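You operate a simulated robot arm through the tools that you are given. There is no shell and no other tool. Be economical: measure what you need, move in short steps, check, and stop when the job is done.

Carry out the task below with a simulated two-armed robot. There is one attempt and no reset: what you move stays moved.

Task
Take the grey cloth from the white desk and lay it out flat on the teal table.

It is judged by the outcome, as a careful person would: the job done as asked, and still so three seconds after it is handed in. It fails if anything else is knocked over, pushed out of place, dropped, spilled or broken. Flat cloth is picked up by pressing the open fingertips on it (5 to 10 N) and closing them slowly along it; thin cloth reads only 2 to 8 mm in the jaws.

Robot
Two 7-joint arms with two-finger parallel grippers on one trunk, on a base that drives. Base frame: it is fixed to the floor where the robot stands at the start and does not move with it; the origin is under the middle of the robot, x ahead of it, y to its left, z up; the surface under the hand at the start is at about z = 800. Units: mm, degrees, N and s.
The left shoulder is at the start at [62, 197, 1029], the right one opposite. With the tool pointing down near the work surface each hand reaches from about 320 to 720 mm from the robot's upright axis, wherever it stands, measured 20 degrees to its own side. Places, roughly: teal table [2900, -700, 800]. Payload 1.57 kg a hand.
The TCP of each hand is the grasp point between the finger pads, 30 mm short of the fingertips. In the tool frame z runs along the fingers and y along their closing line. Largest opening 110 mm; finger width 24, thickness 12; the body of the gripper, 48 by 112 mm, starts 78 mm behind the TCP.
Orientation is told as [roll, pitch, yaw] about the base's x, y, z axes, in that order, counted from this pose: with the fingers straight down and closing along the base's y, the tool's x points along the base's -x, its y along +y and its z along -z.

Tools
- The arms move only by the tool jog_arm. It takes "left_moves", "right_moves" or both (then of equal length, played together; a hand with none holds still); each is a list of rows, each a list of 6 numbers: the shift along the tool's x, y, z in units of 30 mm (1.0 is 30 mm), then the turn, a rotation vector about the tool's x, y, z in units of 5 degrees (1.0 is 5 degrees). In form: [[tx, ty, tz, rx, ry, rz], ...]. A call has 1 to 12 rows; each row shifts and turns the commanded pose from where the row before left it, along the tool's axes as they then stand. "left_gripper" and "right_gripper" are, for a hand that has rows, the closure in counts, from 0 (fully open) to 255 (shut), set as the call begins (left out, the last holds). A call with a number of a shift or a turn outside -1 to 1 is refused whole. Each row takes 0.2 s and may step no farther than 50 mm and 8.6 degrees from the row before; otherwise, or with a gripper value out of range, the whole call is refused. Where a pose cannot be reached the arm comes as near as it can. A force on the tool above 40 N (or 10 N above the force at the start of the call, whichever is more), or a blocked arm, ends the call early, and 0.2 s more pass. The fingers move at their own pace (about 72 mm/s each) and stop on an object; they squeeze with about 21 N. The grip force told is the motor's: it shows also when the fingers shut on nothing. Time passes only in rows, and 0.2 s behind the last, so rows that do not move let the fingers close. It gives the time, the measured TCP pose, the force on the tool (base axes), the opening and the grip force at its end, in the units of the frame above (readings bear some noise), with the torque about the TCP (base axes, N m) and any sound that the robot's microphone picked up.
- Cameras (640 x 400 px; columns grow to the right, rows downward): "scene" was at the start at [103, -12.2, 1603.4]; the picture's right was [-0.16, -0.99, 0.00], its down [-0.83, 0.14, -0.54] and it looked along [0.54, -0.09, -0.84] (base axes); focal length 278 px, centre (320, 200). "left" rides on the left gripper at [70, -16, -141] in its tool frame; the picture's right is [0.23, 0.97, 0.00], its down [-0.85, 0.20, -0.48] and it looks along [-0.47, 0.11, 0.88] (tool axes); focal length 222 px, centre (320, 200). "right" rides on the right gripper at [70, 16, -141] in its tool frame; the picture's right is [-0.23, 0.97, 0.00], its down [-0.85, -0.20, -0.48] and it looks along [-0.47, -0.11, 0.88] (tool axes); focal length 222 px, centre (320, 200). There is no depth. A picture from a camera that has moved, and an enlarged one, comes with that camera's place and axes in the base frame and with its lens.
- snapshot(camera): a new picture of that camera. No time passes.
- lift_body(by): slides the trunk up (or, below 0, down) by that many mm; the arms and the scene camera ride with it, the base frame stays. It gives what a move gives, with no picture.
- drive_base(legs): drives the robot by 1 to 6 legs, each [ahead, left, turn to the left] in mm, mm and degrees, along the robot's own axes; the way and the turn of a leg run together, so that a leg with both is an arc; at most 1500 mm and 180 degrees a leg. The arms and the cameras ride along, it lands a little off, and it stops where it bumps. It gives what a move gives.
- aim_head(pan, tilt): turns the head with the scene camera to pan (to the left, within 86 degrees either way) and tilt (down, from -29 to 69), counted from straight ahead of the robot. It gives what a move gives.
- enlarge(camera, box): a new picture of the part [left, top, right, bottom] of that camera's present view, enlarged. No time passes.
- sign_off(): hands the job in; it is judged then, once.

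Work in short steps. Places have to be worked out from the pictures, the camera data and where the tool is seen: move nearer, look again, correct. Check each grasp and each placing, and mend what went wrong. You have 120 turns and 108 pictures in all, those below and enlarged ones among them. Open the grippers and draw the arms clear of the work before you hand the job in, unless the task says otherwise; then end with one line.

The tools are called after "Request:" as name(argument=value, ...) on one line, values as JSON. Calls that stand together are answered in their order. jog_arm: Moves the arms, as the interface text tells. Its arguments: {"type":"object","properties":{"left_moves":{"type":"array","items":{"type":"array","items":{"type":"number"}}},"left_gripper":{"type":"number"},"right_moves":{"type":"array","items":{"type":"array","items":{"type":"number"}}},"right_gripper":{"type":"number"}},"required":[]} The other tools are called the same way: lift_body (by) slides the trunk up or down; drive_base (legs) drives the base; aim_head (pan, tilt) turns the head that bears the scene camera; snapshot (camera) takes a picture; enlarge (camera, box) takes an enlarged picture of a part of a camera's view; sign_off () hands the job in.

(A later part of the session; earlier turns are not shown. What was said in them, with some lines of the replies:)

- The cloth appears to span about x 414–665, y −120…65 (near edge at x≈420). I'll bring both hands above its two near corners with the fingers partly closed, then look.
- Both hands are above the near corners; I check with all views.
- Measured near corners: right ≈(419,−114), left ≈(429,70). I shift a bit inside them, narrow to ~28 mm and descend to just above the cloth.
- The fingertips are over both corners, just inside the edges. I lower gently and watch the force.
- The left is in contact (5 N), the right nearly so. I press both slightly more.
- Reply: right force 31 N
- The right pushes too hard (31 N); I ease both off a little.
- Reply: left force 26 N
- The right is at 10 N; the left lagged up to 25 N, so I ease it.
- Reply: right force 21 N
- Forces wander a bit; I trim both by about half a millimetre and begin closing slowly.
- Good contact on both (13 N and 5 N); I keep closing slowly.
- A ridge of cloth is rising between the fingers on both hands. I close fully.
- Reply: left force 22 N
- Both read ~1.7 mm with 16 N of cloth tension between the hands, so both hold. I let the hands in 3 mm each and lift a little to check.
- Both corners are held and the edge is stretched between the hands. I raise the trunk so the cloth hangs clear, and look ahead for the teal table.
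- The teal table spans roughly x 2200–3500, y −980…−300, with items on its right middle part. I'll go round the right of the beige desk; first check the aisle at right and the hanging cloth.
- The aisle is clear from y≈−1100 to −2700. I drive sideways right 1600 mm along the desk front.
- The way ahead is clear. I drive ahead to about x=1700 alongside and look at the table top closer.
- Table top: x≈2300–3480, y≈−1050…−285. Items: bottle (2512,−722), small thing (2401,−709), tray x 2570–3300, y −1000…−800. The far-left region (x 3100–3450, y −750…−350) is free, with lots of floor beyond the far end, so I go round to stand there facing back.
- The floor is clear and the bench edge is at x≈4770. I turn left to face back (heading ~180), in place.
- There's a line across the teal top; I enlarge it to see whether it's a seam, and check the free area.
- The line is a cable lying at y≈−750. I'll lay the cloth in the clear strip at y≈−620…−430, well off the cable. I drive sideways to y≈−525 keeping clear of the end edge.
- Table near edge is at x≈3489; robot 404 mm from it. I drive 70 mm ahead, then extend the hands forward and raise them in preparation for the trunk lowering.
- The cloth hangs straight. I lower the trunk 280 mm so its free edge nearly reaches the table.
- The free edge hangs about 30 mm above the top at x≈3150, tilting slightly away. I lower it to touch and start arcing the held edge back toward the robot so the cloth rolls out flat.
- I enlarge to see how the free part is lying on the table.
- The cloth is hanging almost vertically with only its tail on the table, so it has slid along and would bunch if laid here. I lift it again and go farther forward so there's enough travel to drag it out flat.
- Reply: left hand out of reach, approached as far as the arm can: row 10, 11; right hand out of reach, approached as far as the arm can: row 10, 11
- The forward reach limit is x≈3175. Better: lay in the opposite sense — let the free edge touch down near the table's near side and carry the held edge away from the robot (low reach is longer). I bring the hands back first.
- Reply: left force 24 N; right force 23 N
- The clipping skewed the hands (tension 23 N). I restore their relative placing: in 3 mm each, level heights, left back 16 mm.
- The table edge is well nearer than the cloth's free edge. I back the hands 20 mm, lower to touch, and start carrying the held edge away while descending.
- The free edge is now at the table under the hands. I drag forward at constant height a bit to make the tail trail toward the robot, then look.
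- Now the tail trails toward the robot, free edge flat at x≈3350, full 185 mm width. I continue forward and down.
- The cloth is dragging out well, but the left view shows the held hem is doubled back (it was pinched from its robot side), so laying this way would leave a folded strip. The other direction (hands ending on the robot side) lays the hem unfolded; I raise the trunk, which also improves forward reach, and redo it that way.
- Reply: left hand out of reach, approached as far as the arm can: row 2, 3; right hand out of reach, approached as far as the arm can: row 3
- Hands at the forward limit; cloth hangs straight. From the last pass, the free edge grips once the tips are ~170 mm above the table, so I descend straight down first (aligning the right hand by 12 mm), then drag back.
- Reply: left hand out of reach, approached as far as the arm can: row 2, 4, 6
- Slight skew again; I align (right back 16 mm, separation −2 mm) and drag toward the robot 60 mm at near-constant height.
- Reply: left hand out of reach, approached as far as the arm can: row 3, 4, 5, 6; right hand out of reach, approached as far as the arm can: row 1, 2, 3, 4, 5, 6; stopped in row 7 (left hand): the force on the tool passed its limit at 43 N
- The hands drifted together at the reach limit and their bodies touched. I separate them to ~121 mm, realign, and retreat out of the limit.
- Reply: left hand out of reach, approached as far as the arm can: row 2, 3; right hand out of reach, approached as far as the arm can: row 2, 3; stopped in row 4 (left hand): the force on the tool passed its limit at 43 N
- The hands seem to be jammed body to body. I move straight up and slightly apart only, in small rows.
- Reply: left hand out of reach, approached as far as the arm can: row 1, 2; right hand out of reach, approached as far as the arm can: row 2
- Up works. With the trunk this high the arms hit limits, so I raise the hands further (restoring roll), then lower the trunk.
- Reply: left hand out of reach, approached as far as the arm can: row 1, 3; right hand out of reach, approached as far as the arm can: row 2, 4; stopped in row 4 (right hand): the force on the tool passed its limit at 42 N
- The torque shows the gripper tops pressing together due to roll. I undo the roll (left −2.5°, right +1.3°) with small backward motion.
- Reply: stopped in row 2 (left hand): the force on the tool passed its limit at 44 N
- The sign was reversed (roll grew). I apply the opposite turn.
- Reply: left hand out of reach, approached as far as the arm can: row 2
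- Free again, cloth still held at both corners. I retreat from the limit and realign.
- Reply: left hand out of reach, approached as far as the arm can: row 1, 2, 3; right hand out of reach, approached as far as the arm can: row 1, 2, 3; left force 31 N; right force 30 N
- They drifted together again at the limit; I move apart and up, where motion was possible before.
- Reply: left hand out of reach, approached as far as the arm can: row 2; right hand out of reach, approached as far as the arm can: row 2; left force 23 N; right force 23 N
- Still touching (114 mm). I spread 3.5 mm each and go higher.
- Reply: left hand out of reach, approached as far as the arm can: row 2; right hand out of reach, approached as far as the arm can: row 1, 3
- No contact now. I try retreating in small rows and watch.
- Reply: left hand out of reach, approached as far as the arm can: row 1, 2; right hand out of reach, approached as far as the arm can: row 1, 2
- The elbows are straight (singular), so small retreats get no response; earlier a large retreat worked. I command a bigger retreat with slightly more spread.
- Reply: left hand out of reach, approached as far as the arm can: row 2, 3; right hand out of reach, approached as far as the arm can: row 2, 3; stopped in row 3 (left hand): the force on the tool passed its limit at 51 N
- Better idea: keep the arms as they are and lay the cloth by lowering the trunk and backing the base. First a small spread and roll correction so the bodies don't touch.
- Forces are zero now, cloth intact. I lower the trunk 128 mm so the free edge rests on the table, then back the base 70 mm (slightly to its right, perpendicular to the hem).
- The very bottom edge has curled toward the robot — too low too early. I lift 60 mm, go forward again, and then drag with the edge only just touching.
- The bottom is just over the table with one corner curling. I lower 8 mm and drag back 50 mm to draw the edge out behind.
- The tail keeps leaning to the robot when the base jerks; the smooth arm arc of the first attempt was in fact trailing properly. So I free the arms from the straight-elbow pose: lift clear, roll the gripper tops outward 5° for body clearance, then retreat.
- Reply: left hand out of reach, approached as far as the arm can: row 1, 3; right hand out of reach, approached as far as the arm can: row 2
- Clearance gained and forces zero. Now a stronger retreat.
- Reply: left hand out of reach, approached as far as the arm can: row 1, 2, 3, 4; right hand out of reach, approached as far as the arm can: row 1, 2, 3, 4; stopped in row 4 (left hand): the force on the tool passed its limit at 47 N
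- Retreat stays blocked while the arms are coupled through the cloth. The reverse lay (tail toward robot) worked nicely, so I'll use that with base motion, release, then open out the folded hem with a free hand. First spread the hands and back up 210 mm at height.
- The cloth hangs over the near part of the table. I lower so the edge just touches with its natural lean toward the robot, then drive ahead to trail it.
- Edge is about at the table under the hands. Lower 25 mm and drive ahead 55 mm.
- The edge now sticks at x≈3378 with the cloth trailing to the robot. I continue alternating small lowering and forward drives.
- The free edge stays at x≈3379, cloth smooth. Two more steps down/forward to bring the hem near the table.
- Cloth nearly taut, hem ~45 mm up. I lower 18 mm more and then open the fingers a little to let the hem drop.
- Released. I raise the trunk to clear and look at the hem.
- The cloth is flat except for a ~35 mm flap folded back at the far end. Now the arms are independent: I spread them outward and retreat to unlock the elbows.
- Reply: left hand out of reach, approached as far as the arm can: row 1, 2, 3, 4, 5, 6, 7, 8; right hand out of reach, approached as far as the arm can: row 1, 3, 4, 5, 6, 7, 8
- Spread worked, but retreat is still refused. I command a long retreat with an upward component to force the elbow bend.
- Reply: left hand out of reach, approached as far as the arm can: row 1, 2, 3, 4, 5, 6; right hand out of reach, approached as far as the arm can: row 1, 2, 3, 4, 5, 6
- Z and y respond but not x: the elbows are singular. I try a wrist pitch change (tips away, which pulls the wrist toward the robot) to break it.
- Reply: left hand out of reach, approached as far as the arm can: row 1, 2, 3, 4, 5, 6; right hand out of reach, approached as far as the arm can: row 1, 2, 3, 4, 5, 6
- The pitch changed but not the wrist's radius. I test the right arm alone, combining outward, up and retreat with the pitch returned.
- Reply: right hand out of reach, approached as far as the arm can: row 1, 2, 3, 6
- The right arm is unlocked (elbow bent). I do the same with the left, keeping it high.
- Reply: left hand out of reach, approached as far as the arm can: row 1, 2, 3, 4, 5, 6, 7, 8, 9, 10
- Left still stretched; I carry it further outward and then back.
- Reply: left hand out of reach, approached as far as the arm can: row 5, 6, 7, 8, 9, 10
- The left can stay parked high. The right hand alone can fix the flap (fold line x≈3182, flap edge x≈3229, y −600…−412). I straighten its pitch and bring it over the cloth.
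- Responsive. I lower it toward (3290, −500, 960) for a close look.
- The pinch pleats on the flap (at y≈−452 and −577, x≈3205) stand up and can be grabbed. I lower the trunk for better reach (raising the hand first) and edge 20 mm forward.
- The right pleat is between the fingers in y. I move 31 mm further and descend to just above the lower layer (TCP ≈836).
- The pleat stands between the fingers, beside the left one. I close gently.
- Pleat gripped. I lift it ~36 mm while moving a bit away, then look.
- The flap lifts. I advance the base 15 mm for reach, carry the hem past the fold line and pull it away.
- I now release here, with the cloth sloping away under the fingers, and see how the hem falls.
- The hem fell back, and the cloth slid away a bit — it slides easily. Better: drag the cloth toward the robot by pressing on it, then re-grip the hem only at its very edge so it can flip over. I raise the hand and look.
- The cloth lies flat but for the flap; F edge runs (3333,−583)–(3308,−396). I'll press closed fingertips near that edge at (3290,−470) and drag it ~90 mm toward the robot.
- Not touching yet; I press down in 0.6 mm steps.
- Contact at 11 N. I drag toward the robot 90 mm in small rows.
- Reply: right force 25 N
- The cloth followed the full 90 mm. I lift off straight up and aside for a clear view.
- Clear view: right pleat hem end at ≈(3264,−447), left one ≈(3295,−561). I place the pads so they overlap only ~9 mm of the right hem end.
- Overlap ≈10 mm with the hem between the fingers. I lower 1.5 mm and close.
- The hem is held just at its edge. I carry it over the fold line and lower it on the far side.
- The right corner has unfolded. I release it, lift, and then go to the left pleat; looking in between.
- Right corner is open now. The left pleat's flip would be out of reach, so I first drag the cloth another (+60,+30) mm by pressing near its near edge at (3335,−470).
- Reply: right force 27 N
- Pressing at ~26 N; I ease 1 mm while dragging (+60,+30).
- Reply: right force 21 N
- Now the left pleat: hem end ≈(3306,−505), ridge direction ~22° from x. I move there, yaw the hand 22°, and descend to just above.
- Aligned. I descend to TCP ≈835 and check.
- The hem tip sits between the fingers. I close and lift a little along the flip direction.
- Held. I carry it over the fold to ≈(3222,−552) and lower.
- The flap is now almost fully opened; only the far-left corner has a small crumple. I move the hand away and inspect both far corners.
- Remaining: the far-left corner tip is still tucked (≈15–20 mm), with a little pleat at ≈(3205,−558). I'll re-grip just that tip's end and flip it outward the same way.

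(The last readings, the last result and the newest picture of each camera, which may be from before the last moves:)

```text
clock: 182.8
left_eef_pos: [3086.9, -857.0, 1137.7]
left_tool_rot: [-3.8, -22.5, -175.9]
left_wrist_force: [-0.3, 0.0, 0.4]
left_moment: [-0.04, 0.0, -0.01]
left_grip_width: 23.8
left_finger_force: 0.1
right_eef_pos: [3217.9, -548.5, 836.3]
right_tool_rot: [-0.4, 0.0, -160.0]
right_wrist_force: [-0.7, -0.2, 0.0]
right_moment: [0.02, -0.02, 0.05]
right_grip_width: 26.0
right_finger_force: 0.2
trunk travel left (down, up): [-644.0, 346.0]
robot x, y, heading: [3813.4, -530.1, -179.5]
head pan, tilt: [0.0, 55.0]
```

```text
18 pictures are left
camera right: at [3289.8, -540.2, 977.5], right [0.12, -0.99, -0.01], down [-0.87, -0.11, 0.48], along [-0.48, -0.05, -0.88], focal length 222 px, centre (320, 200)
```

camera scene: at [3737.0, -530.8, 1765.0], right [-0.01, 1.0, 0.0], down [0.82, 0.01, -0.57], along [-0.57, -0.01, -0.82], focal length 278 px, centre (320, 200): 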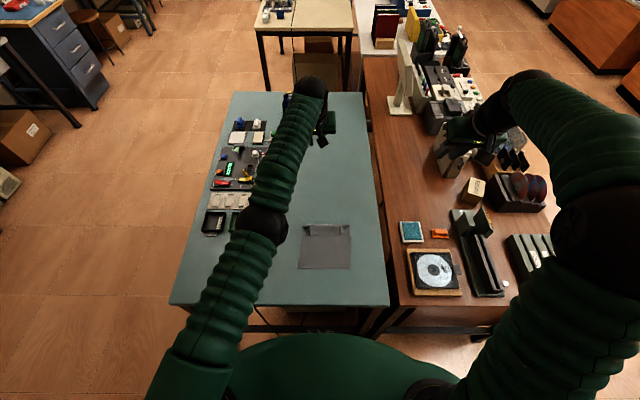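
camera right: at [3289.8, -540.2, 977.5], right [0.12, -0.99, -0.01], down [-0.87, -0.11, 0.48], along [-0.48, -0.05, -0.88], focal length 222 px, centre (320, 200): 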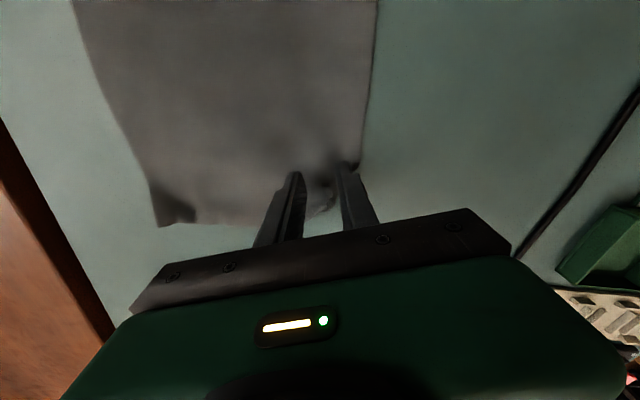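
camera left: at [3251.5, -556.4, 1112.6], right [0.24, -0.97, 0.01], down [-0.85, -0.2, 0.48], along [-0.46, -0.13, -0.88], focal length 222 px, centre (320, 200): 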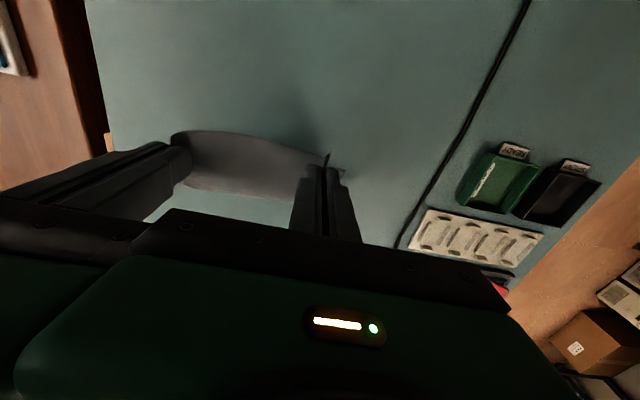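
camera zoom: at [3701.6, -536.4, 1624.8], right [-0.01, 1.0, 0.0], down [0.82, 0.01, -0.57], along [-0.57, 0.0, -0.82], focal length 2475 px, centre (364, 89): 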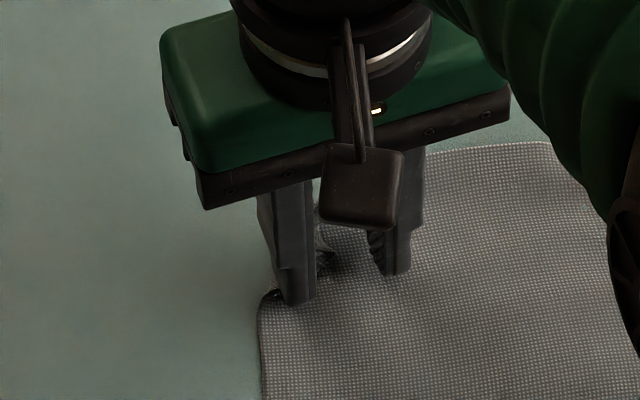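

The pleat is between the fingers. I close, lift slightly, pull outward ~35 mm and lower.

Request:
jog_arm(right_moves=[[0, 0, 0.06, 0, 0, 0], [0, 0, 0, 0, 0, 0], [0, 0, 0, 0, 0, 0]], right_gripper=255)

Request:
jog_arm(right_moves=[[0, 0, -0.3, 0, 0, 0], [-0.2, 0.05, -0.2, 0, 0, 0], [-0.4, 0.1, 0, 0, 0, 0], [-0.4, 0.1, 0.1, 0, 0, 0], [-0.3, 0.1, 0.2, 0, 0, 0], [0, 0, 0.15, 0, 0, 0], [0, 0, 0, 0, 0, 0]])

Request:
enlarge(camera="scene", box=[280, 180, 370, 250])

```text
clock: 183.7
left_eef_pos: [3086.9, -857.3, 1138.0]
left_tool_rot: [-3.9, -22.5, -176.0]
left_wrist_force: [0.2, 0.0, 0.4]
left_moment: [-0.01, 0.0, 0.0]
left_grip_width: 23.5
left_finger_force: 0.1
right_eef_pos: [3218.1, -548.3, 834.9]
right_tool_rot: [-0.4, 0.0, -160.0]
right_wrist_force: [0.1, 0.2, -0.5]
right_moment: [0.0, 0.0, 0.03]
right_grip_width: 1.6
right_finger_force: 20.9
trunk travel left (down, up): [-644.0, 346.0]
robot x, y, heading: [3807.7, -534.2, -179.4]
head pan, tilt: [0.0, 55.0]
```

```text
clock: 185.2
left_eef_pos: [3088.1, -856.8, 1137.2]
left_tool_rot: [-3.8, -22.4, -176.0]
left_wrist_force: [0.0, -0.2, 0.0]
left_moment: [0.01, 0.04, 0.0]
left_grip_width: 24.0
left_finger_force: 0.2
right_eef_pos: [3185.0, -571.1, 835.1]
right_tool_rot: [-0.3, -0.1, -160.1]
right_wrist_force: [0.6, 0.6, 0.6]
right_moment: [-0.01, -0.01, 0.0]
right_grip_width: 1.6
right_finger_force: 21.4
trunk travel left (down, up): [-644.0, 346.0]
robot x, y, heading: [3808.2, -532.2, -179.3]
head pan, tilt: [0.0, 55.0]
```

```text
5.71 times, centred on (325, 215) of scene
camera zoom: at [3701.6, -536.5, 1624.8], right [-0.01, 1.0, 0.0], down [0.82, 0.01, -0.57], along [-0.57, 0.0, -0.82], focal length 1591 px, centre (291, 114)
```

zoom: 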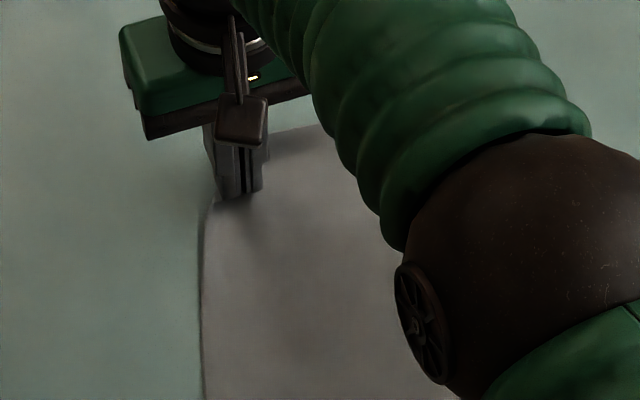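

The corner is pulled straight. Now I press the tips down and open them to spread the pleat flat.

Request:
jog_arm(right_moves=[[0, 0, 0.1, 0, 0, 0], [0, 0, 0.04, 0, 0, 0], [0, 0, 0, 0, 0, 0]])

Request:
jog_arm(right_moves=[[0, 0, 0.01, 0, 0, 0], [0, 0, 0, 0, 0, 0], [0, 0, 0, 0, 0, 0]], right_gripper=190)

Request:
jog_arm(right_moves=[[0, 0, -0.5, 0, 0, 0], [0, 0, -1, 0, 0, 0], [0, 0, -0.6, 0, 0, 0], [0.9, -0.4, 0, 0, 0, 1], [0.9, -0.6, 0, 0, 0, 1], [0.6, -0.8, 0, 0, 0, 1], [0.3, -0.9, 0, 0, 0, 1], [0, -0.9, 0, 0, 0, 0], [0, -0.9, 0, 0, 0, 0], [0, -0.9, 0, 0, 0, 0], [0, -0.9, 0, 0, 0, 0]])

Request:
enlarge(camera="scene", box=[270, 180, 390, 290])

```text
clock: 186.1
left_eef_pos: [3089.3, -859.1, 1139.7]
left_tool_rot: [-3.8, -22.8, -176.0]
left_wrist_force: [-0.1, 0.1, -0.1]
left_moment: [0.0, 0.02, -0.01]
left_grip_width: 23.8
left_finger_force: 0.1
right_eef_pos: [3185.1, -572.5, 833.9]
right_tool_rot: [-0.4, -0.2, -160.1]
right_wrist_force: [0.8, -0.6, 10.6]
right_moment: [-0.06, 0.1, 0.0]
right_grip_width: 1.6
right_finger_force: 21.3
trunk travel left (down, up): [-644.0, 346.0]
robot x, y, heading: [3810.5, -536.8, -179.2]
head pan, tilt: [0.0, 55.0]
```

```text
clock: 186.8
left_eef_pos: [3088.6, -857.6, 1138.3]
left_tool_rot: [-3.8, -22.6, -176.1]
left_wrist_force: [-1.4, -0.1, 0.3]
left_moment: [-0.02, 0.0, -0.01]
left_grip_width: 23.7
left_finger_force: 0.1
right_eef_pos: [3186.0, -572.3, 831.6]
right_tool_rot: [-0.3, 0.0, -160.0]
right_wrist_force: [-0.7, 0.9, 5.3]
right_moment: [-0.08, -0.01, 0.0]
right_grip_width: 27.1
right_finger_force: 0.0
trunk travel left (down, up): [-644.0, 346.0]
robot x, y, heading: [3811.7, -534.4, -179.2]
head pan, tilt: [0.0, 55.0]
```

```text
clock: 189.2
left_eef_pos: [3087.9, -856.7, 1138.7]
left_tool_rot: [-3.8, -22.4, -176.0]
left_wrist_force: [-0.4, 0.1, 0.0]
left_moment: [0.0, -0.03, 0.01]
left_grip_width: 23.8
left_finger_force: 0.1
right_eef_pos: [3249.1, -361.5, 894.3]
right_tool_rot: [-0.2, -0.2, -180.0]
right_wrist_force: [0.4, -0.6, 0.2]
right_moment: [-0.04, -0.03, 0.0]
right_grip_width: 28.0
right_finger_force: 0.1
trunk travel left (down, up): [-644.0, 346.0]
robot x, y, heading: [3809.2, -531.9, -179.5]
head pan, tilt: [0.0, 55.0]
```

```text
3.64 times, centred on (330, 235) of scene
camera zoom: at [3701.8, -533.7, 1624.8], right [-0.01, 1.0, 0.0], down [0.82, 0.01, -0.57], along [-0.57, -0.01, -0.82], focal length 1012 px, centre (284, 73)
```

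zoom: 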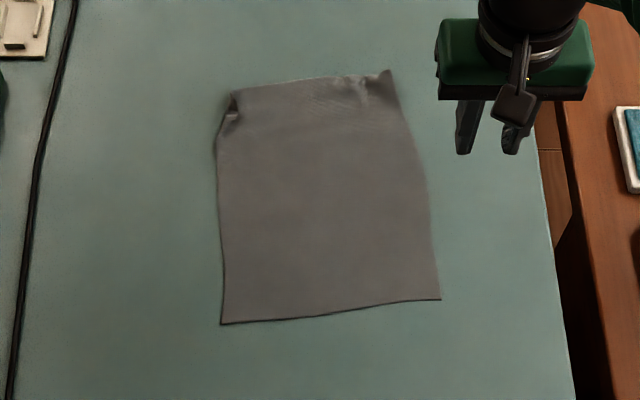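

Almost flat. I zoom in on the two far corners to judge the remaining wrinkles.

Request:
enlarge(camera="scene", box=[322, 192, 382, 232])

Request:
enlarge(camera="scene", box=[316, 195, 346, 220])

```text
10.00 times, centred on (352, 212) of scene
camera zoom: at [3701.8, -533.7, 1624.8], right [-0.01, 1.0, 0.0], down [0.82, 0.01, -0.57], along [-0.57, -0.01, -0.82], focal length 2784 px, centre (0, 80)
```

zoom: 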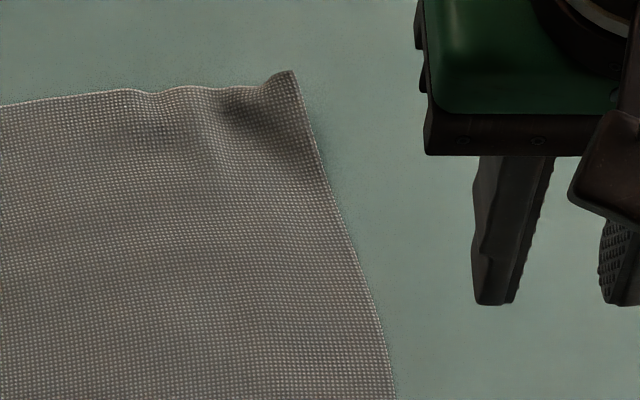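

```text
16.00 times, centred on (331, 208) of scene
camera zoom: at [3701.8, -533.7, 1624.8], right [-0.01, 1.0, 0.0], down [0.82, 0.01, -0.57], along [-0.57, -0.01, -0.82], focal length 4455 px, centre (144, 80)
```

zoom: 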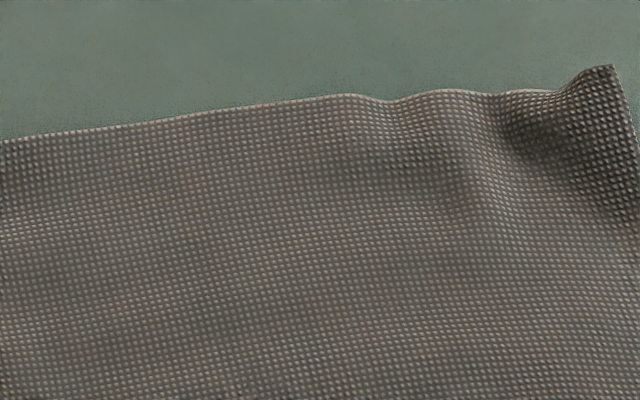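

Small bumps remain at both far corners. I drag the cloth 55 mm nearer again (as before) so I can press the corners down within reach.

Request:
jog_arm(right_moves=[[0.6, 0.75, 0, 0, 0, 0], [0.6, 0.75, 0, 0, 0, 0], [0.6, 0.75, 0, 0, 0, 0], [0.6, 0.75, 0, 0, 0, 0], [0.6, 0.75, 0, 0, 0, 0], [0, 0, 0.8, 0, 0, 0], [0, 0, 0.8, 0, 0, 0], [0, 0, 0.46, 0, 0, 0], [0, 0, 0, 0, 0, 0]], right_gripper=255)

Request:
jog_arm(right_moves=[[0, 0, 0.03, 0, 0, 0], [0, 0, 0, 0, 0, 0]])

```text
clock: 191.2
left_eef_pos: [3088.8, -857.8, 1137.0]
left_tool_rot: [-3.7, -22.6, -176.0]
left_wrist_force: [-1.0, -0.3, 0.0]
left_moment: [0.02, 0.01, -0.02]
left_grip_width: 24.1
left_finger_force: 0.1
right_eef_pos: [3341.5, -476.8, 832.4]
right_tool_rot: [-0.3, -0.1, 179.9]
right_wrist_force: [0.3, 0.4, -0.3]
right_moment: [-0.01, 0.0, 0.0]
right_grip_width: 0.1
right_finger_force: 20.7
trunk travel left (down, up): [-644.0, 346.0]
robot x, y, heading: [3809.7, -532.8, -179.1]
head pan, tilt: [0.0, 55.0]
```

```text
clock: 191.8
left_eef_pos: [3087.9, -858.0, 1137.5]
left_tool_rot: [-3.8, -22.6, -176.0]
left_wrist_force: [-0.5, -0.3, 0.5]
left_moment: [0.07, 0.0, -0.02]
left_grip_width: 23.9
left_finger_force: 0.1
right_eef_pos: [3340.4, -477.1, 831.5]
right_tool_rot: [-0.2, -0.3, 180.0]
right_wrist_force: [0.6, -0.3, 2.7]
right_moment: [0.0, -0.04, 0.0]
right_grip_width: 0.0
right_finger_force: 21.6
trunk travel left (down, up): [-644.0, 346.0]
robot x, y, heading: [3807.9, -531.0, -179.3]
head pan, tilt: [0.0, 55.0]
```

Light contact; I press ~1 mm more and drag 55 mm, then lift and move aside.

Request:
jog_arm(right_moves=[[0, 0, 0.035, 0, 0, 0], [0.15, 0, 0, 0, 0, 0], [0.3, 0, 0, 0, 0, 0], [0.3, 0, 0, 0, 0, 0], [0.3, 0, 0, 0, 0, 0], [0.3, 0, 0, 0, 0, 0], [0.3, 0, 0, 0, 0, 0], [0.18, 0, 0, 0, 0, 0]])

Request:
jog_arm(right_moves=[[0, 0, -0.5, 0, 0, 0], [0, 0, -0.9, 0, 0, 0], [0, -0.9, -0.5, 0, 0, 0], [0, -0.9, 0, 0, 0, 0], [0, -0.9, 0, 0, 0, 0], [0, -0.9, 0, 0, 0, 0]])

Request:
enlarge(camera="scene", box=[280, 195, 380, 295])

```text
clock: 193.7
left_eef_pos: [3090.4, -859.2, 1142.7]
left_tool_rot: [-3.7, -23.0, -175.9]
left_wrist_force: [-0.1, 0.5, -1.1]
left_moment: [-0.01, -0.02, -0.02]
left_grip_width: 23.8
left_finger_force: 0.0
right_eef_pos: [3393.6, -476.4, 831.0]
right_tool_rot: [-0.2, -0.5, 180.0]
right_wrist_force: [-6.7, 0.0, 31.5]
right_moment: [-0.12, -0.07, -0.04]
right_grip_width: 0.0
right_finger_force: 21.3
trunk travel left (down, up): [-644.0, 346.0]
robot x, y, heading: [3806.8, -531.5, -179.5]
head pan, tilt: [0.0, 55.0]
```

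```text
clock: 195.1
left_eef_pos: [3087.3, -856.1, 1139.7]
left_tool_rot: [-3.7, -22.6, -175.9]
left_wrist_force: [-0.3, 0.0, -0.6]
left_moment: [-0.02, -0.02, 0.0]
left_grip_width: 23.9
left_finger_force: 0.0
right_eef_pos: [3395.0, -366.5, 887.6]
right_tool_rot: [-0.2, -0.1, -179.9]
right_wrist_force: [0.0, -0.1, 0.9]
right_moment: [0.03, 0.02, 0.02]
right_grip_width: 0.1
right_finger_force: 20.7
trunk travel left (down, up): [-644.0, 346.0]
robot x, y, heading: [3811.0, -532.8, -179.2]
head pan, tilt: [0.0, 55.0]
```

```text
4.00 times, centred on (330, 245) of scene
camera zoom: at [3702.4, -533.8, 1624.8], right [-0.01, 1.0, 0.0], down [0.82, 0.01, -0.57], along [-0.57, -0.01, -0.82], focal length 1114 px, centre (280, 20)
```

zoom: 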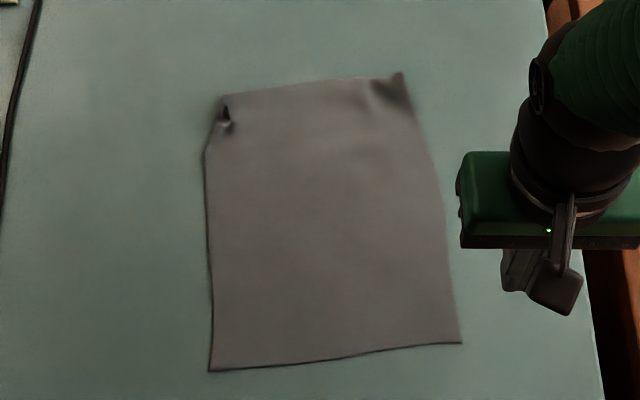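

Now I press the left bump at ≈(3234,−586) with closed tips and open them across the pleat to spread it.

Request:
jog_arm(right_moves=[[-0.66, 0.914, 0, 0, 0, 0], [-0.66, 0.914, 0, 0, 0, 0], [-0.66, 0.914, 0, 0, 0, 0], [-0.66, 0.914, 0, 0, 0, 0], [-0.66, 0.914, 0, 0, 0, 0], [-0.66, 0.914, 0, 0, 0, 0], [-0.66, 0.914, 0, 0, 0, 0], [-0.7, 0.914, 0, 0, 0, 0], [0, 0, 0.8, 0, 0, 0], [0, 0, 0.8, 0, 0, 0], [0, 0, 0.2, 0, 0, 0], [0, 0, 0, 0, 0, 0]])

Request:
jog_arm(right_moves=[[0, 0, 0.04, 0, 0, 0], [0, 0, 0.02, 0, 0, 0], [0, 0, 0, 0, 0, 0]])

```text
clock: 197.7
left_eef_pos: [3088.3, -858.3, 1137.6]
left_tool_rot: [-3.8, -22.6, -176.1]
left_wrist_force: [-0.4, -0.1, -0.4]
left_moment: [-0.01, 0.02, -0.02]
left_grip_width: 23.7
left_finger_force: 0.1
right_eef_pos: [3233.7, -588.3, 834.4]
right_tool_rot: [-0.3, -0.2, -180.0]
right_wrist_force: [0.7, -0.6, 0.4]
right_moment: [-0.01, 0.01, -0.02]
right_grip_width: 0.0
right_finger_force: 20.8
trunk travel left (down, up): [-644.0, 346.0]
robot x, y, heading: [3810.1, -534.8, -179.4]
head pan, tilt: [0.0, 55.0]
```

```text
clock: 198.4
left_eef_pos: [3086.6, -856.7, 1137.6]
left_tool_rot: [-3.8, -22.6, -176.0]
left_wrist_force: [0.0, -0.5, -0.6]
left_moment: [-0.03, 0.05, 0.03]
left_grip_width: 23.5
left_finger_force: 0.0
right_eef_pos: [3234.0, -588.7, 832.5]
right_tool_rot: [-0.3, -0.2, 180.0]
right_wrist_force: [-0.3, -0.6, 4.1]
right_moment: [-0.06, 0.04, 0.02]
right_grip_width: 0.0
right_finger_force: 20.8
trunk travel left (down, up): [-644.0, 346.0]
robot x, y, heading: [3812.0, -533.0, -179.4]
head pan, tilt: [0.0, 55.0]
```

Contact (4 N). I press slightly more, open to ~32 mm, then lift and clear away.

Request:
jog_arm(right_moves=[[0, 0, 0.03, 0, 0, 0], [0, 0, 0, 0, 0, 0]])

Request:
jog_arm(right_moves=[[0, 0, 0, 0, 0, 0], [0, 0, 0, 0, 0, 0], [0, 0, 0, 0, 0, 0]], right_gripper=180)

Request:
jog_arm(right_moves=[[0, 0, -0.6, 0, 0, 0], [0, 0, -0.9, 0, 0, 0], [0.4, -0.9, 0, 0, 0, 0], [0.4, -0.9, 0, 0, 0, 0], [0.4, -0.9, 0, 0, 0, 0], [0.4, -0.9, 0, 0, 0, 0], [0.4, -0.9, 0, 0, 0, 0], [0.4, -0.9, 0, 0, 0, 0], [0.4, -0.9, 0, 0, 0, 0], [0.4, -0.9, 0, 0, 0, 0]])

Request:
enlarge(camera="scene", box=[280, 195, 380, 255])

```text
clock: 199.1
left_eef_pos: [3088.6, -858.1, 1138.7]
left_tool_rot: [-3.9, -22.7, -176.0]
left_wrist_force: [-0.1, -0.5, 1.1]
left_moment: [-0.01, 0.0, -0.01]
left_grip_width: 23.8
left_finger_force: 0.0
right_eef_pos: [3235.0, -587.7, 830.9]
right_tool_rot: [-0.3, -0.4, 179.9]
right_wrist_force: [-1.6, -0.5, 10.6]
right_moment: [0.02, 0.09, 0.02]
right_grip_width: 0.1
right_finger_force: 21.2
trunk travel left (down, up): [-644.0, 346.0]
robot x, y, heading: [3808.6, -530.8, -179.4]
head pan, tilt: [0.0, 55.0]
```

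```text
clock: 199.8
left_eef_pos: [3089.0, -857.4, 1139.5]
left_tool_rot: [-3.7, -22.8, -176.0]
left_wrist_force: [-0.4, 0.3, -0.4]
left_moment: [0.0, 0.04, 0.02]
left_grip_width: 23.9
left_finger_force: 0.0
right_eef_pos: [3233.8, -587.8, 831.8]
right_tool_rot: [-0.3, -0.4, 180.0]
right_wrist_force: [0.1, 2.3, 13.8]
right_moment: [-0.1, 0.01, 0.01]
right_grip_width: 29.7
right_finger_force: 0.1
trunk travel left (down, up): [-644.0, 346.0]
robot x, y, heading: [3811.4, -535.1, -179.3]
head pan, tilt: [0.0, 55.0]
```

```text
clock: 202.1
left_eef_pos: [3088.9, -855.9, 1140.1]
left_tool_rot: [-3.7, -22.7, -176.0]
left_wrist_force: [-0.5, 0.2, 0.4]
left_moment: [0.01, -0.01, 0.01]
left_grip_width: 24.0
left_finger_force: 0.0
right_eef_pos: [3331.7, -369.9, 878.3]
right_tool_rot: [-0.4, -0.4, -180.1]
right_wrist_force: [0.4, 0.1, -1.1]
right_moment: [0.0, 0.01, 0.03]
right_grip_width: 32.1
right_finger_force: 0.0
trunk travel left (down, up): [-644.0, 346.0]
robot x, y, heading: [3810.8, -533.5, -179.3]
head pan, tilt: [0.0, 55.0]
```

```text
6.40 times, centred on (330, 225) of scene
camera zoom: at [3702.8, -533.9, 1624.9], right [-0.01, 1.0, 0.0], down [0.82, 0.01, -0.57], along [-0.57, -0.01, -0.82], focal length 1782 px, centre (256, 40)
```

zoom: 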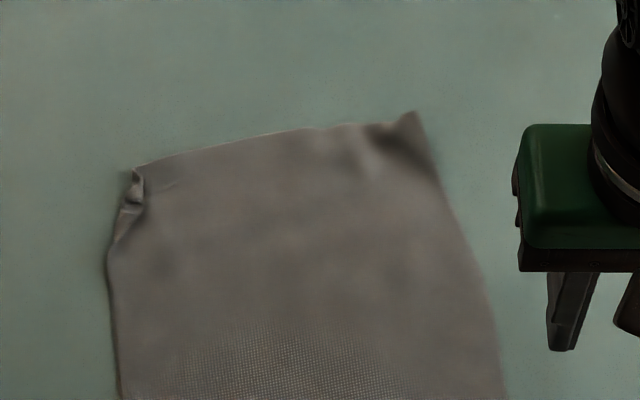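

A small inward tuck remains at the left far corner. I grab that standing bit at ≈(3231,−604) and pull it outward.

Request:
jog_arm(right_moves=[[-0.373, 0.867, 0, 0, 0, 0], [-0.373, 0.867, 0, 0, 0, 0], [-0.373, 0.867, 0, 0, 0, 0], [-0.373, 0.867, 0, 0, 0, 0], [-0.373, 0.867, 0, 0, 0, 0], [-0.373, 0.867, 0, 0, 0, 0], [-0.373, 0.867, 0, 0, 0, 0], [-0.373, 0.867, 0, 0, 0, 0], [-0.373, 0.867, 0, 0, 0, 0], [0, 0, 0.8, 0, 0, 0], [0, 0, 0.62, 0, 0, 0], [0, 0, 0, 0, 0, 0]], right_gripper=200)

Request:
enlarge(camera="scene", box=[285, 200, 335, 235])

```text
clock: 204.7
left_eef_pos: [3088.5, -856.1, 1137.0]
left_tool_rot: [-3.8, -22.3, -176.0]
left_wrist_force: [0.5, -0.1, -0.2]
left_moment: [-0.02, -0.01, 0.03]
left_grip_width: 23.6
left_finger_force: 0.0
right_eef_pos: [3229.4, -606.0, 833.8]
right_tool_rot: [-0.3, -0.3, -180.1]
right_wrist_force: [0.7, 0.2, 0.5]
right_moment: [0.02, 0.0, 0.01]
right_grip_width: 23.8
right_finger_force: 0.0
trunk travel left (down, up): [-644.0, 346.0]
robot x, y, heading: [3809.5, -532.5, -179.6]
head pan, tilt: [0.0, 55.0]
```

```text
11.43 times, centred on (310, 218) of scene
camera zoom: at [3702.0, -536.8, 1624.8], right [-0.01, 1.0, 0.0], down [0.82, 0.01, -0.57], along [-0.57, 0.0, -0.82], focal length 3182 px, centre (434, 0)
```

zoom: 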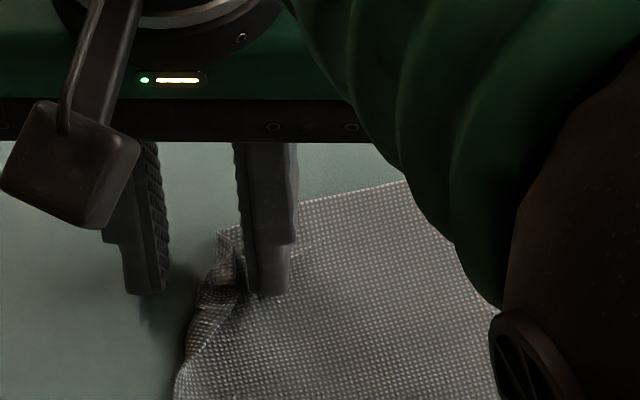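

The tuck is between the fingers. I close, pull outward ~18 mm (−y, slightly −x) with a small lift, set down, press, and open.

Request:
jog_arm(right_moves=[[0, 0, 0, 0, 0, 0], [0, 0, 0, 0, 0, 0], [0, 0, 0, 0, 0, 0]], right_gripper=255)

Request:
jog_arm(right_moves=[[0, 0, -0.15, 0, 0, 0], [-0.05, 0.2, -0.1, 0, 0, 0], [-0.1, 0.25, 0, 0, 0, 0], [-0.1, 0.2, 0.1, 0, 0, 0], [0, 0, 0.15, 0, 0, 0], [0, 0, 0, 0, 0, 0]])

Request:
jog_arm(right_moves=[[0, 0, 0, 0, 0, 0], [0, 0, 0, 0, 0, 0], [0, 0, -0.6, 0, 0, 0], [0, 0, -0.9, 0, 0, 0], [0.4, -0.9, 0, 0, 0, 0], [0.4, -0.9, 0, 0, 0, 0], [0.4, -0.9, 0, 0, 0, 0], [0.4, -0.9, 0, 0, 0, 0], [0.4, -0.9, 0, 0, 0, 0], [0.4, -0.9, 0, 0, 0, 0], [0.4, -0.9, 0, 0, 0, 0], [0.4, -0.9, 0, 0, 0, 0]], right_gripper=200)

Request:
enlarge(camera="scene", box=[280, 195, 380, 255])

```text
clock: 205.4
left_eef_pos: [3088.2, -857.7, 1138.6]
left_tool_rot: [-3.8, -22.5, -176.0]
left_wrist_force: [0.0, -0.6, 0.3]
left_moment: [0.0, 0.02, -0.02]
left_grip_width: 23.8
left_finger_force: 0.1
right_eef_pos: [3229.0, -606.9, 833.3]
right_tool_rot: [-0.3, -0.2, 180.0]
right_wrist_force: [-1.0, -0.2, 1.1]
right_moment: [0.01, 0.02, -0.04]
right_grip_width: 6.2
right_finger_force: 21.0
trunk travel left (down, up): [-644.0, 346.0]
robot x, y, heading: [3808.7, -535.7, -179.5]
head pan, tilt: [0.0, 55.0]
```

```text
clock: 206.8
left_eef_pos: [3087.6, -857.8, 1137.3]
left_tool_rot: [-3.8, -22.4, -175.9]
left_wrist_force: [-0.1, 0.7, 0.0]
left_moment: [-0.01, 0.02, 0.02]
left_grip_width: 23.7
left_finger_force: 0.0
right_eef_pos: [3221.0, -627.2, 832.8]
right_tool_rot: [-0.2, -0.3, 180.0]
right_wrist_force: [-0.7, 0.2, 4.1]
right_moment: [0.01, -0.04, 0.02]
right_grip_width: 6.1
right_finger_force: 21.1
trunk travel left (down, up): [-644.0, 346.0]
robot x, y, heading: [3808.8, -535.2, -179.1]
head pan, tilt: [0.0, 55.0]
```

```text
clock: 209.4
left_eef_pos: [3088.4, -857.0, 1139.4]
left_tool_rot: [-3.7, -22.6, -176.1]
left_wrist_force: [-0.3, 0.0, -0.9]
left_moment: [-0.04, 0.01, 0.02]
left_grip_width: 23.9
left_finger_force: 0.1
right_eef_pos: [3319.0, -409.9, 878.0]
right_tool_rot: [-0.3, -0.2, -179.9]
right_wrist_force: [0.2, 0.8, -0.3]
right_moment: [-0.02, -0.04, -0.02]
right_grip_width: 23.7
right_finger_force: 0.0
trunk travel left (down, up): [-644.0, 346.0]
robot x, y, heading: [3809.2, -529.5, -179.1]
head pan, tilt: [0.0, 55.0]
```

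```text
6.40 times, centred on (330, 225) of scene
camera zoom: at [3702.7, -534.1, 1624.9], right [-0.01, 1.0, 0.0], down [0.82, 0.01, -0.57], along [-0.57, -0.01, -0.82], focal length 1782 px, centre (256, 40)
```

zoom: 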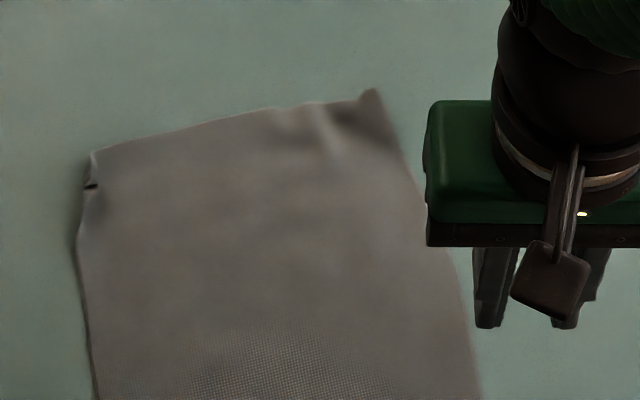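

Left corner is good now. Last: press the right corner wave at ≈(3190,−481) with closed tips and smooth it outward.

Request:
jog_arm(right_moves=[[-0.86, 0.48, 0, 0, 0, 0], [-0.86, 0.48, 0, 0, 0, 0], [-0.86, 0.48, 0, 0, 0, 0], [-0.86, 0.48, 0, 0, 0, 0], [-0.86, 0.45, 0, 0, 0, 0], [0, 0, 0.8, 0, 0, 0], [0, 0, 0.7, 0, 0, 0], [0, 0, 0.06, 0, 0, 0], [0, 0, 0, 0, 0, 0]], right_gripper=255)

Request:
jog_arm(right_moves=[[0, 0, 0.02, 0, 0, 0], [0, 0, 0.02, 0, 0, 0], [0, 0, 0, 0, 0, 0]])

```text
clock: 211.4
left_eef_pos: [3087.7, -857.9, 1137.4]
left_tool_rot: [-3.8, -22.5, -176.0]
left_wrist_force: [0.2, -1.4, 0.2]
left_moment: [0.02, -0.03, 0.0]
left_grip_width: 23.9
left_finger_force: 0.1
right_eef_pos: [3189.6, -481.9, 832.9]
right_tool_rot: [-0.3, -0.2, 179.9]
right_wrist_force: [0.1, 0.1, -0.3]
right_moment: [0.0, 0.01, 0.0]
right_grip_width: 0.4
right_finger_force: 21.0
trunk travel left (down, up): [-644.0, 346.0]
robot x, y, heading: [3811.7, -534.3, -179.5]
head pan, tilt: [0.0, 55.0]
```

```text
clock: 212.2
left_eef_pos: [3087.6, -856.8, 1138.3]
left_tool_rot: [-3.8, -22.5, -176.0]
left_wrist_force: [0.1, -0.7, 0.4]
left_moment: [0.02, 0.03, 0.0]
left_grip_width: 23.8
left_finger_force: 0.1
right_eef_pos: [3190.7, -481.2, 830.6]
right_tool_rot: [-0.3, -0.3, 180.0]
right_wrist_force: [1.2, 0.5, 2.8]
right_moment: [-0.02, -0.05, 0.04]
right_grip_width: 0.0
right_finger_force: 20.7
trunk travel left (down, up): [-644.0, 346.0]
robot x, y, heading: [3806.2, -532.0, -179.3]
head pan, tilt: [0.0, 55.0]
```

Light contact. I press a touch more, slide outward ~12 mm, then lift and withdraw.

Request:
jog_arm(right_moves=[[0, 0, 0.025, 0, 0, 0], [-0.12, -0.1, 0, 0, 0, 0], [-0.12, -0.1, 0, 0, 0, 0], [-0.1, -0.1, 0, 0, 0, 0], [0, 0, 0, 0, 0, 0]])

Request:
jog_arm(right_moves=[[0, 0, -0.6, 0, 0, 0], [0, 0, -0.9, 0, 0, 0], [0.3, -0.9, -0.5, 0, 0, 0], [0.3, -0.9, -0.5, 0, 0, 0], [0.6, -0.9, -0.5, 0, 0, 0], [0.6, -0.9, -0.5, 0, 0, 0]])

Request:
enlarge(camera="scene", box=[270, 190, 380, 290])

```text
clock: 213.4
left_eef_pos: [3087.6, -857.4, 1138.8]
left_tool_rot: [-3.9, -22.7, -175.9]
left_wrist_force: [0.4, 0.0, 0.4]
left_moment: [-0.03, 0.02, -0.02]
left_grip_width: 23.8
left_finger_force: 0.1
right_eef_pos: [3179.2, -471.3, 831.4]
right_tool_rot: [-0.4, -0.4, -180.0]
right_wrist_force: [0.2, -1.2, 8.9]
right_moment: [-0.06, 0.01, 0.02]
right_grip_width: 0.0
right_finger_force: 20.3
trunk travel left (down, up): [-644.0, 346.0]
robot x, y, heading: [3809.0, -533.7, -179.3]
head pan, tilt: [0.0, 55.0]
```

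```text
clock: 214.8
left_eef_pos: [3089.3, -857.0, 1139.0]
left_tool_rot: [-3.7, -22.8, -176.0]
left_wrist_force: [0.6, -0.1, 1.0]
left_moment: [0.01, 0.01, 0.03]
left_grip_width: 23.7
left_finger_force: 0.1
right_eef_pos: [3233.8, -361.9, 937.5]
right_tool_rot: [-0.3, -0.4, -179.9]
right_wrist_force: [-0.2, -0.4, -1.0]
right_moment: [-0.03, 0.03, 0.0]
right_grip_width: 0.0
right_finger_force: 20.6
trunk travel left (down, up): [-644.0, 346.0]
robot x, y, heading: [3807.3, -531.8, -179.4]
head pan, tilt: [0.0, 55.0]
```

```text
4.00 times, centred on (325, 240) of scene
camera zoom: at [3703.4, -534.0, 1624.9], right [-0.01, 1.0, 0.0], down [0.82, 0.01, -0.57], along [-0.57, -0.01, -0.82], focal length 1114 px, centre (300, 40)
```

zoom: 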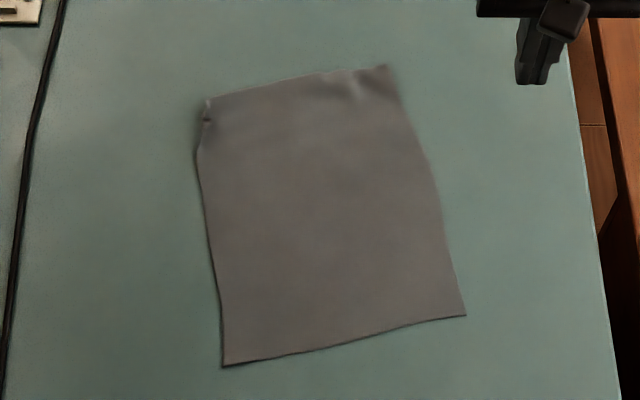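

The cloth lies flat with all corners out. I open both grippers, raise the trunk and back the robot away from the table.

Request:
jog_arm(left_moves=[[0, 0, 0, 0, 0, 0], [0, 0, 0, 0, 0, 0], [0, 0, 0, 0, 0, 0]], right_moves=[[0, 0, -0.8, 0, 0, 0], [0, 0, -0.8, 0, 0, 0], [0, 0, -0.8, 0, 0, 0]], left_gripper=0, right_gripper=0)

Request:
lift_body(by=150)

Request:
drive_base(legs=[[-350, 0, 0]])

Request:
snapshot(camera="scene")

```text
clock: 215.7
left_eef_pos: [3087.4, -856.5, 1137.5]
left_tool_rot: [-3.7, -22.7, -175.9]
left_wrist_force: [-0.4, 1.1, -0.5]
left_moment: [-0.01, 0.01, 0.01]
left_grip_width: 110.0
left_finger_force: 0.1
right_eef_pos: [3235.2, -364.3, 1007.0]
right_tool_rot: [-0.2, -0.2, -179.9]
right_wrist_force: [0.6, -0.3, -0.5]
right_moment: [-0.02, 0.0, 0.01]
right_grip_width: 109.5
right_finger_force: 0.1
trunk travel left (down, up): [-644.0, 346.0]
robot x, y, heading: [3808.5, -533.5, -179.4]
head pan, tilt: [0.0, 55.0]
```

```text
clock: 217.4
left_eef_pos: [3087.8, -856.7, 1286.8]
left_tool_rot: [-3.8, -22.7, -175.9]
left_wrist_force: [0.1, 0.2, -0.6]
left_moment: [0.0, 0.01, -0.01]
left_grip_width: 110.1
left_finger_force: 0.0
right_eef_pos: [3233.6, -364.0, 1157.6]
right_tool_rot: [-0.3, -0.2, -180.1]
right_wrist_force: [0.1, -0.1, 0.0]
right_moment: [0.02, -0.01, 0.04]
right_grip_width: 109.9
right_finger_force: 0.1
trunk travel left (down, up): [-794.0, 196.0]
robot x, y, heading: [3811.8, -529.5, -179.5]
head pan, tilt: [0.0, 55.0]
```

```text
clock: 219.7
left_eef_pos: [3430.1, -851.1, 1284.6]
left_tool_rot: [-3.8, -22.1, -176.2]
left_wrist_force: [0.4, 0.7, -0.5]
left_moment: [0.0, 0.02, -0.01]
left_grip_width: 110.1
left_finger_force: 0.1
right_eef_pos: [3578.7, -358.1, 1156.5]
right_tool_rot: [-0.2, -0.1, 179.8]
right_wrist_force: [-0.7, 0.1, -0.8]
right_moment: [-0.02, -0.01, -0.01]
right_grip_width: 110.1
right_finger_force: 0.1
trunk travel left (down, up): [-794.0, 196.0]
robot x, y, heading: [4153.0, -526.7, -179.7]
head pan, tilt: [0.0, 55.0]
```

```text
8 pictures are left
camera scene: at [4044.2, -531.9, 1774.5], right [-0.01, 1.0, 0.0], down [0.82, 0.01, -0.57], along [-0.57, 0.0, -0.82], focal length 278 px, centre (320, 200)
```

scene: 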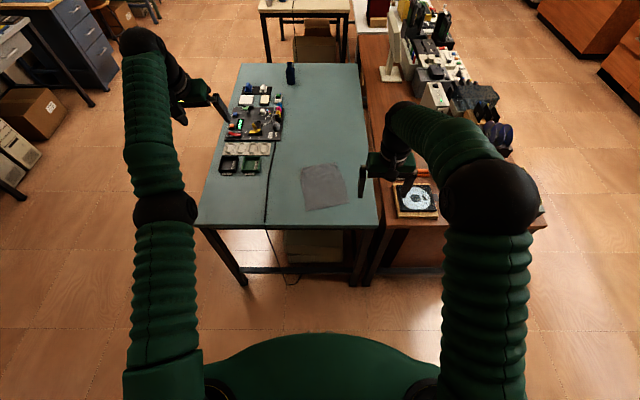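

The cloth lies flat on the teal table, everything else looks undisturbed, and the arms are clear with the grippers open. I hand in the job.

Request:
sign_off()

```text
The job is handed in.
```

The grey cloth is now laid out on the teal table, flat except for slight wrinkles at its two far corners. In the last picture nothing else looked disturbed, and the arms are clear with both grippers open.
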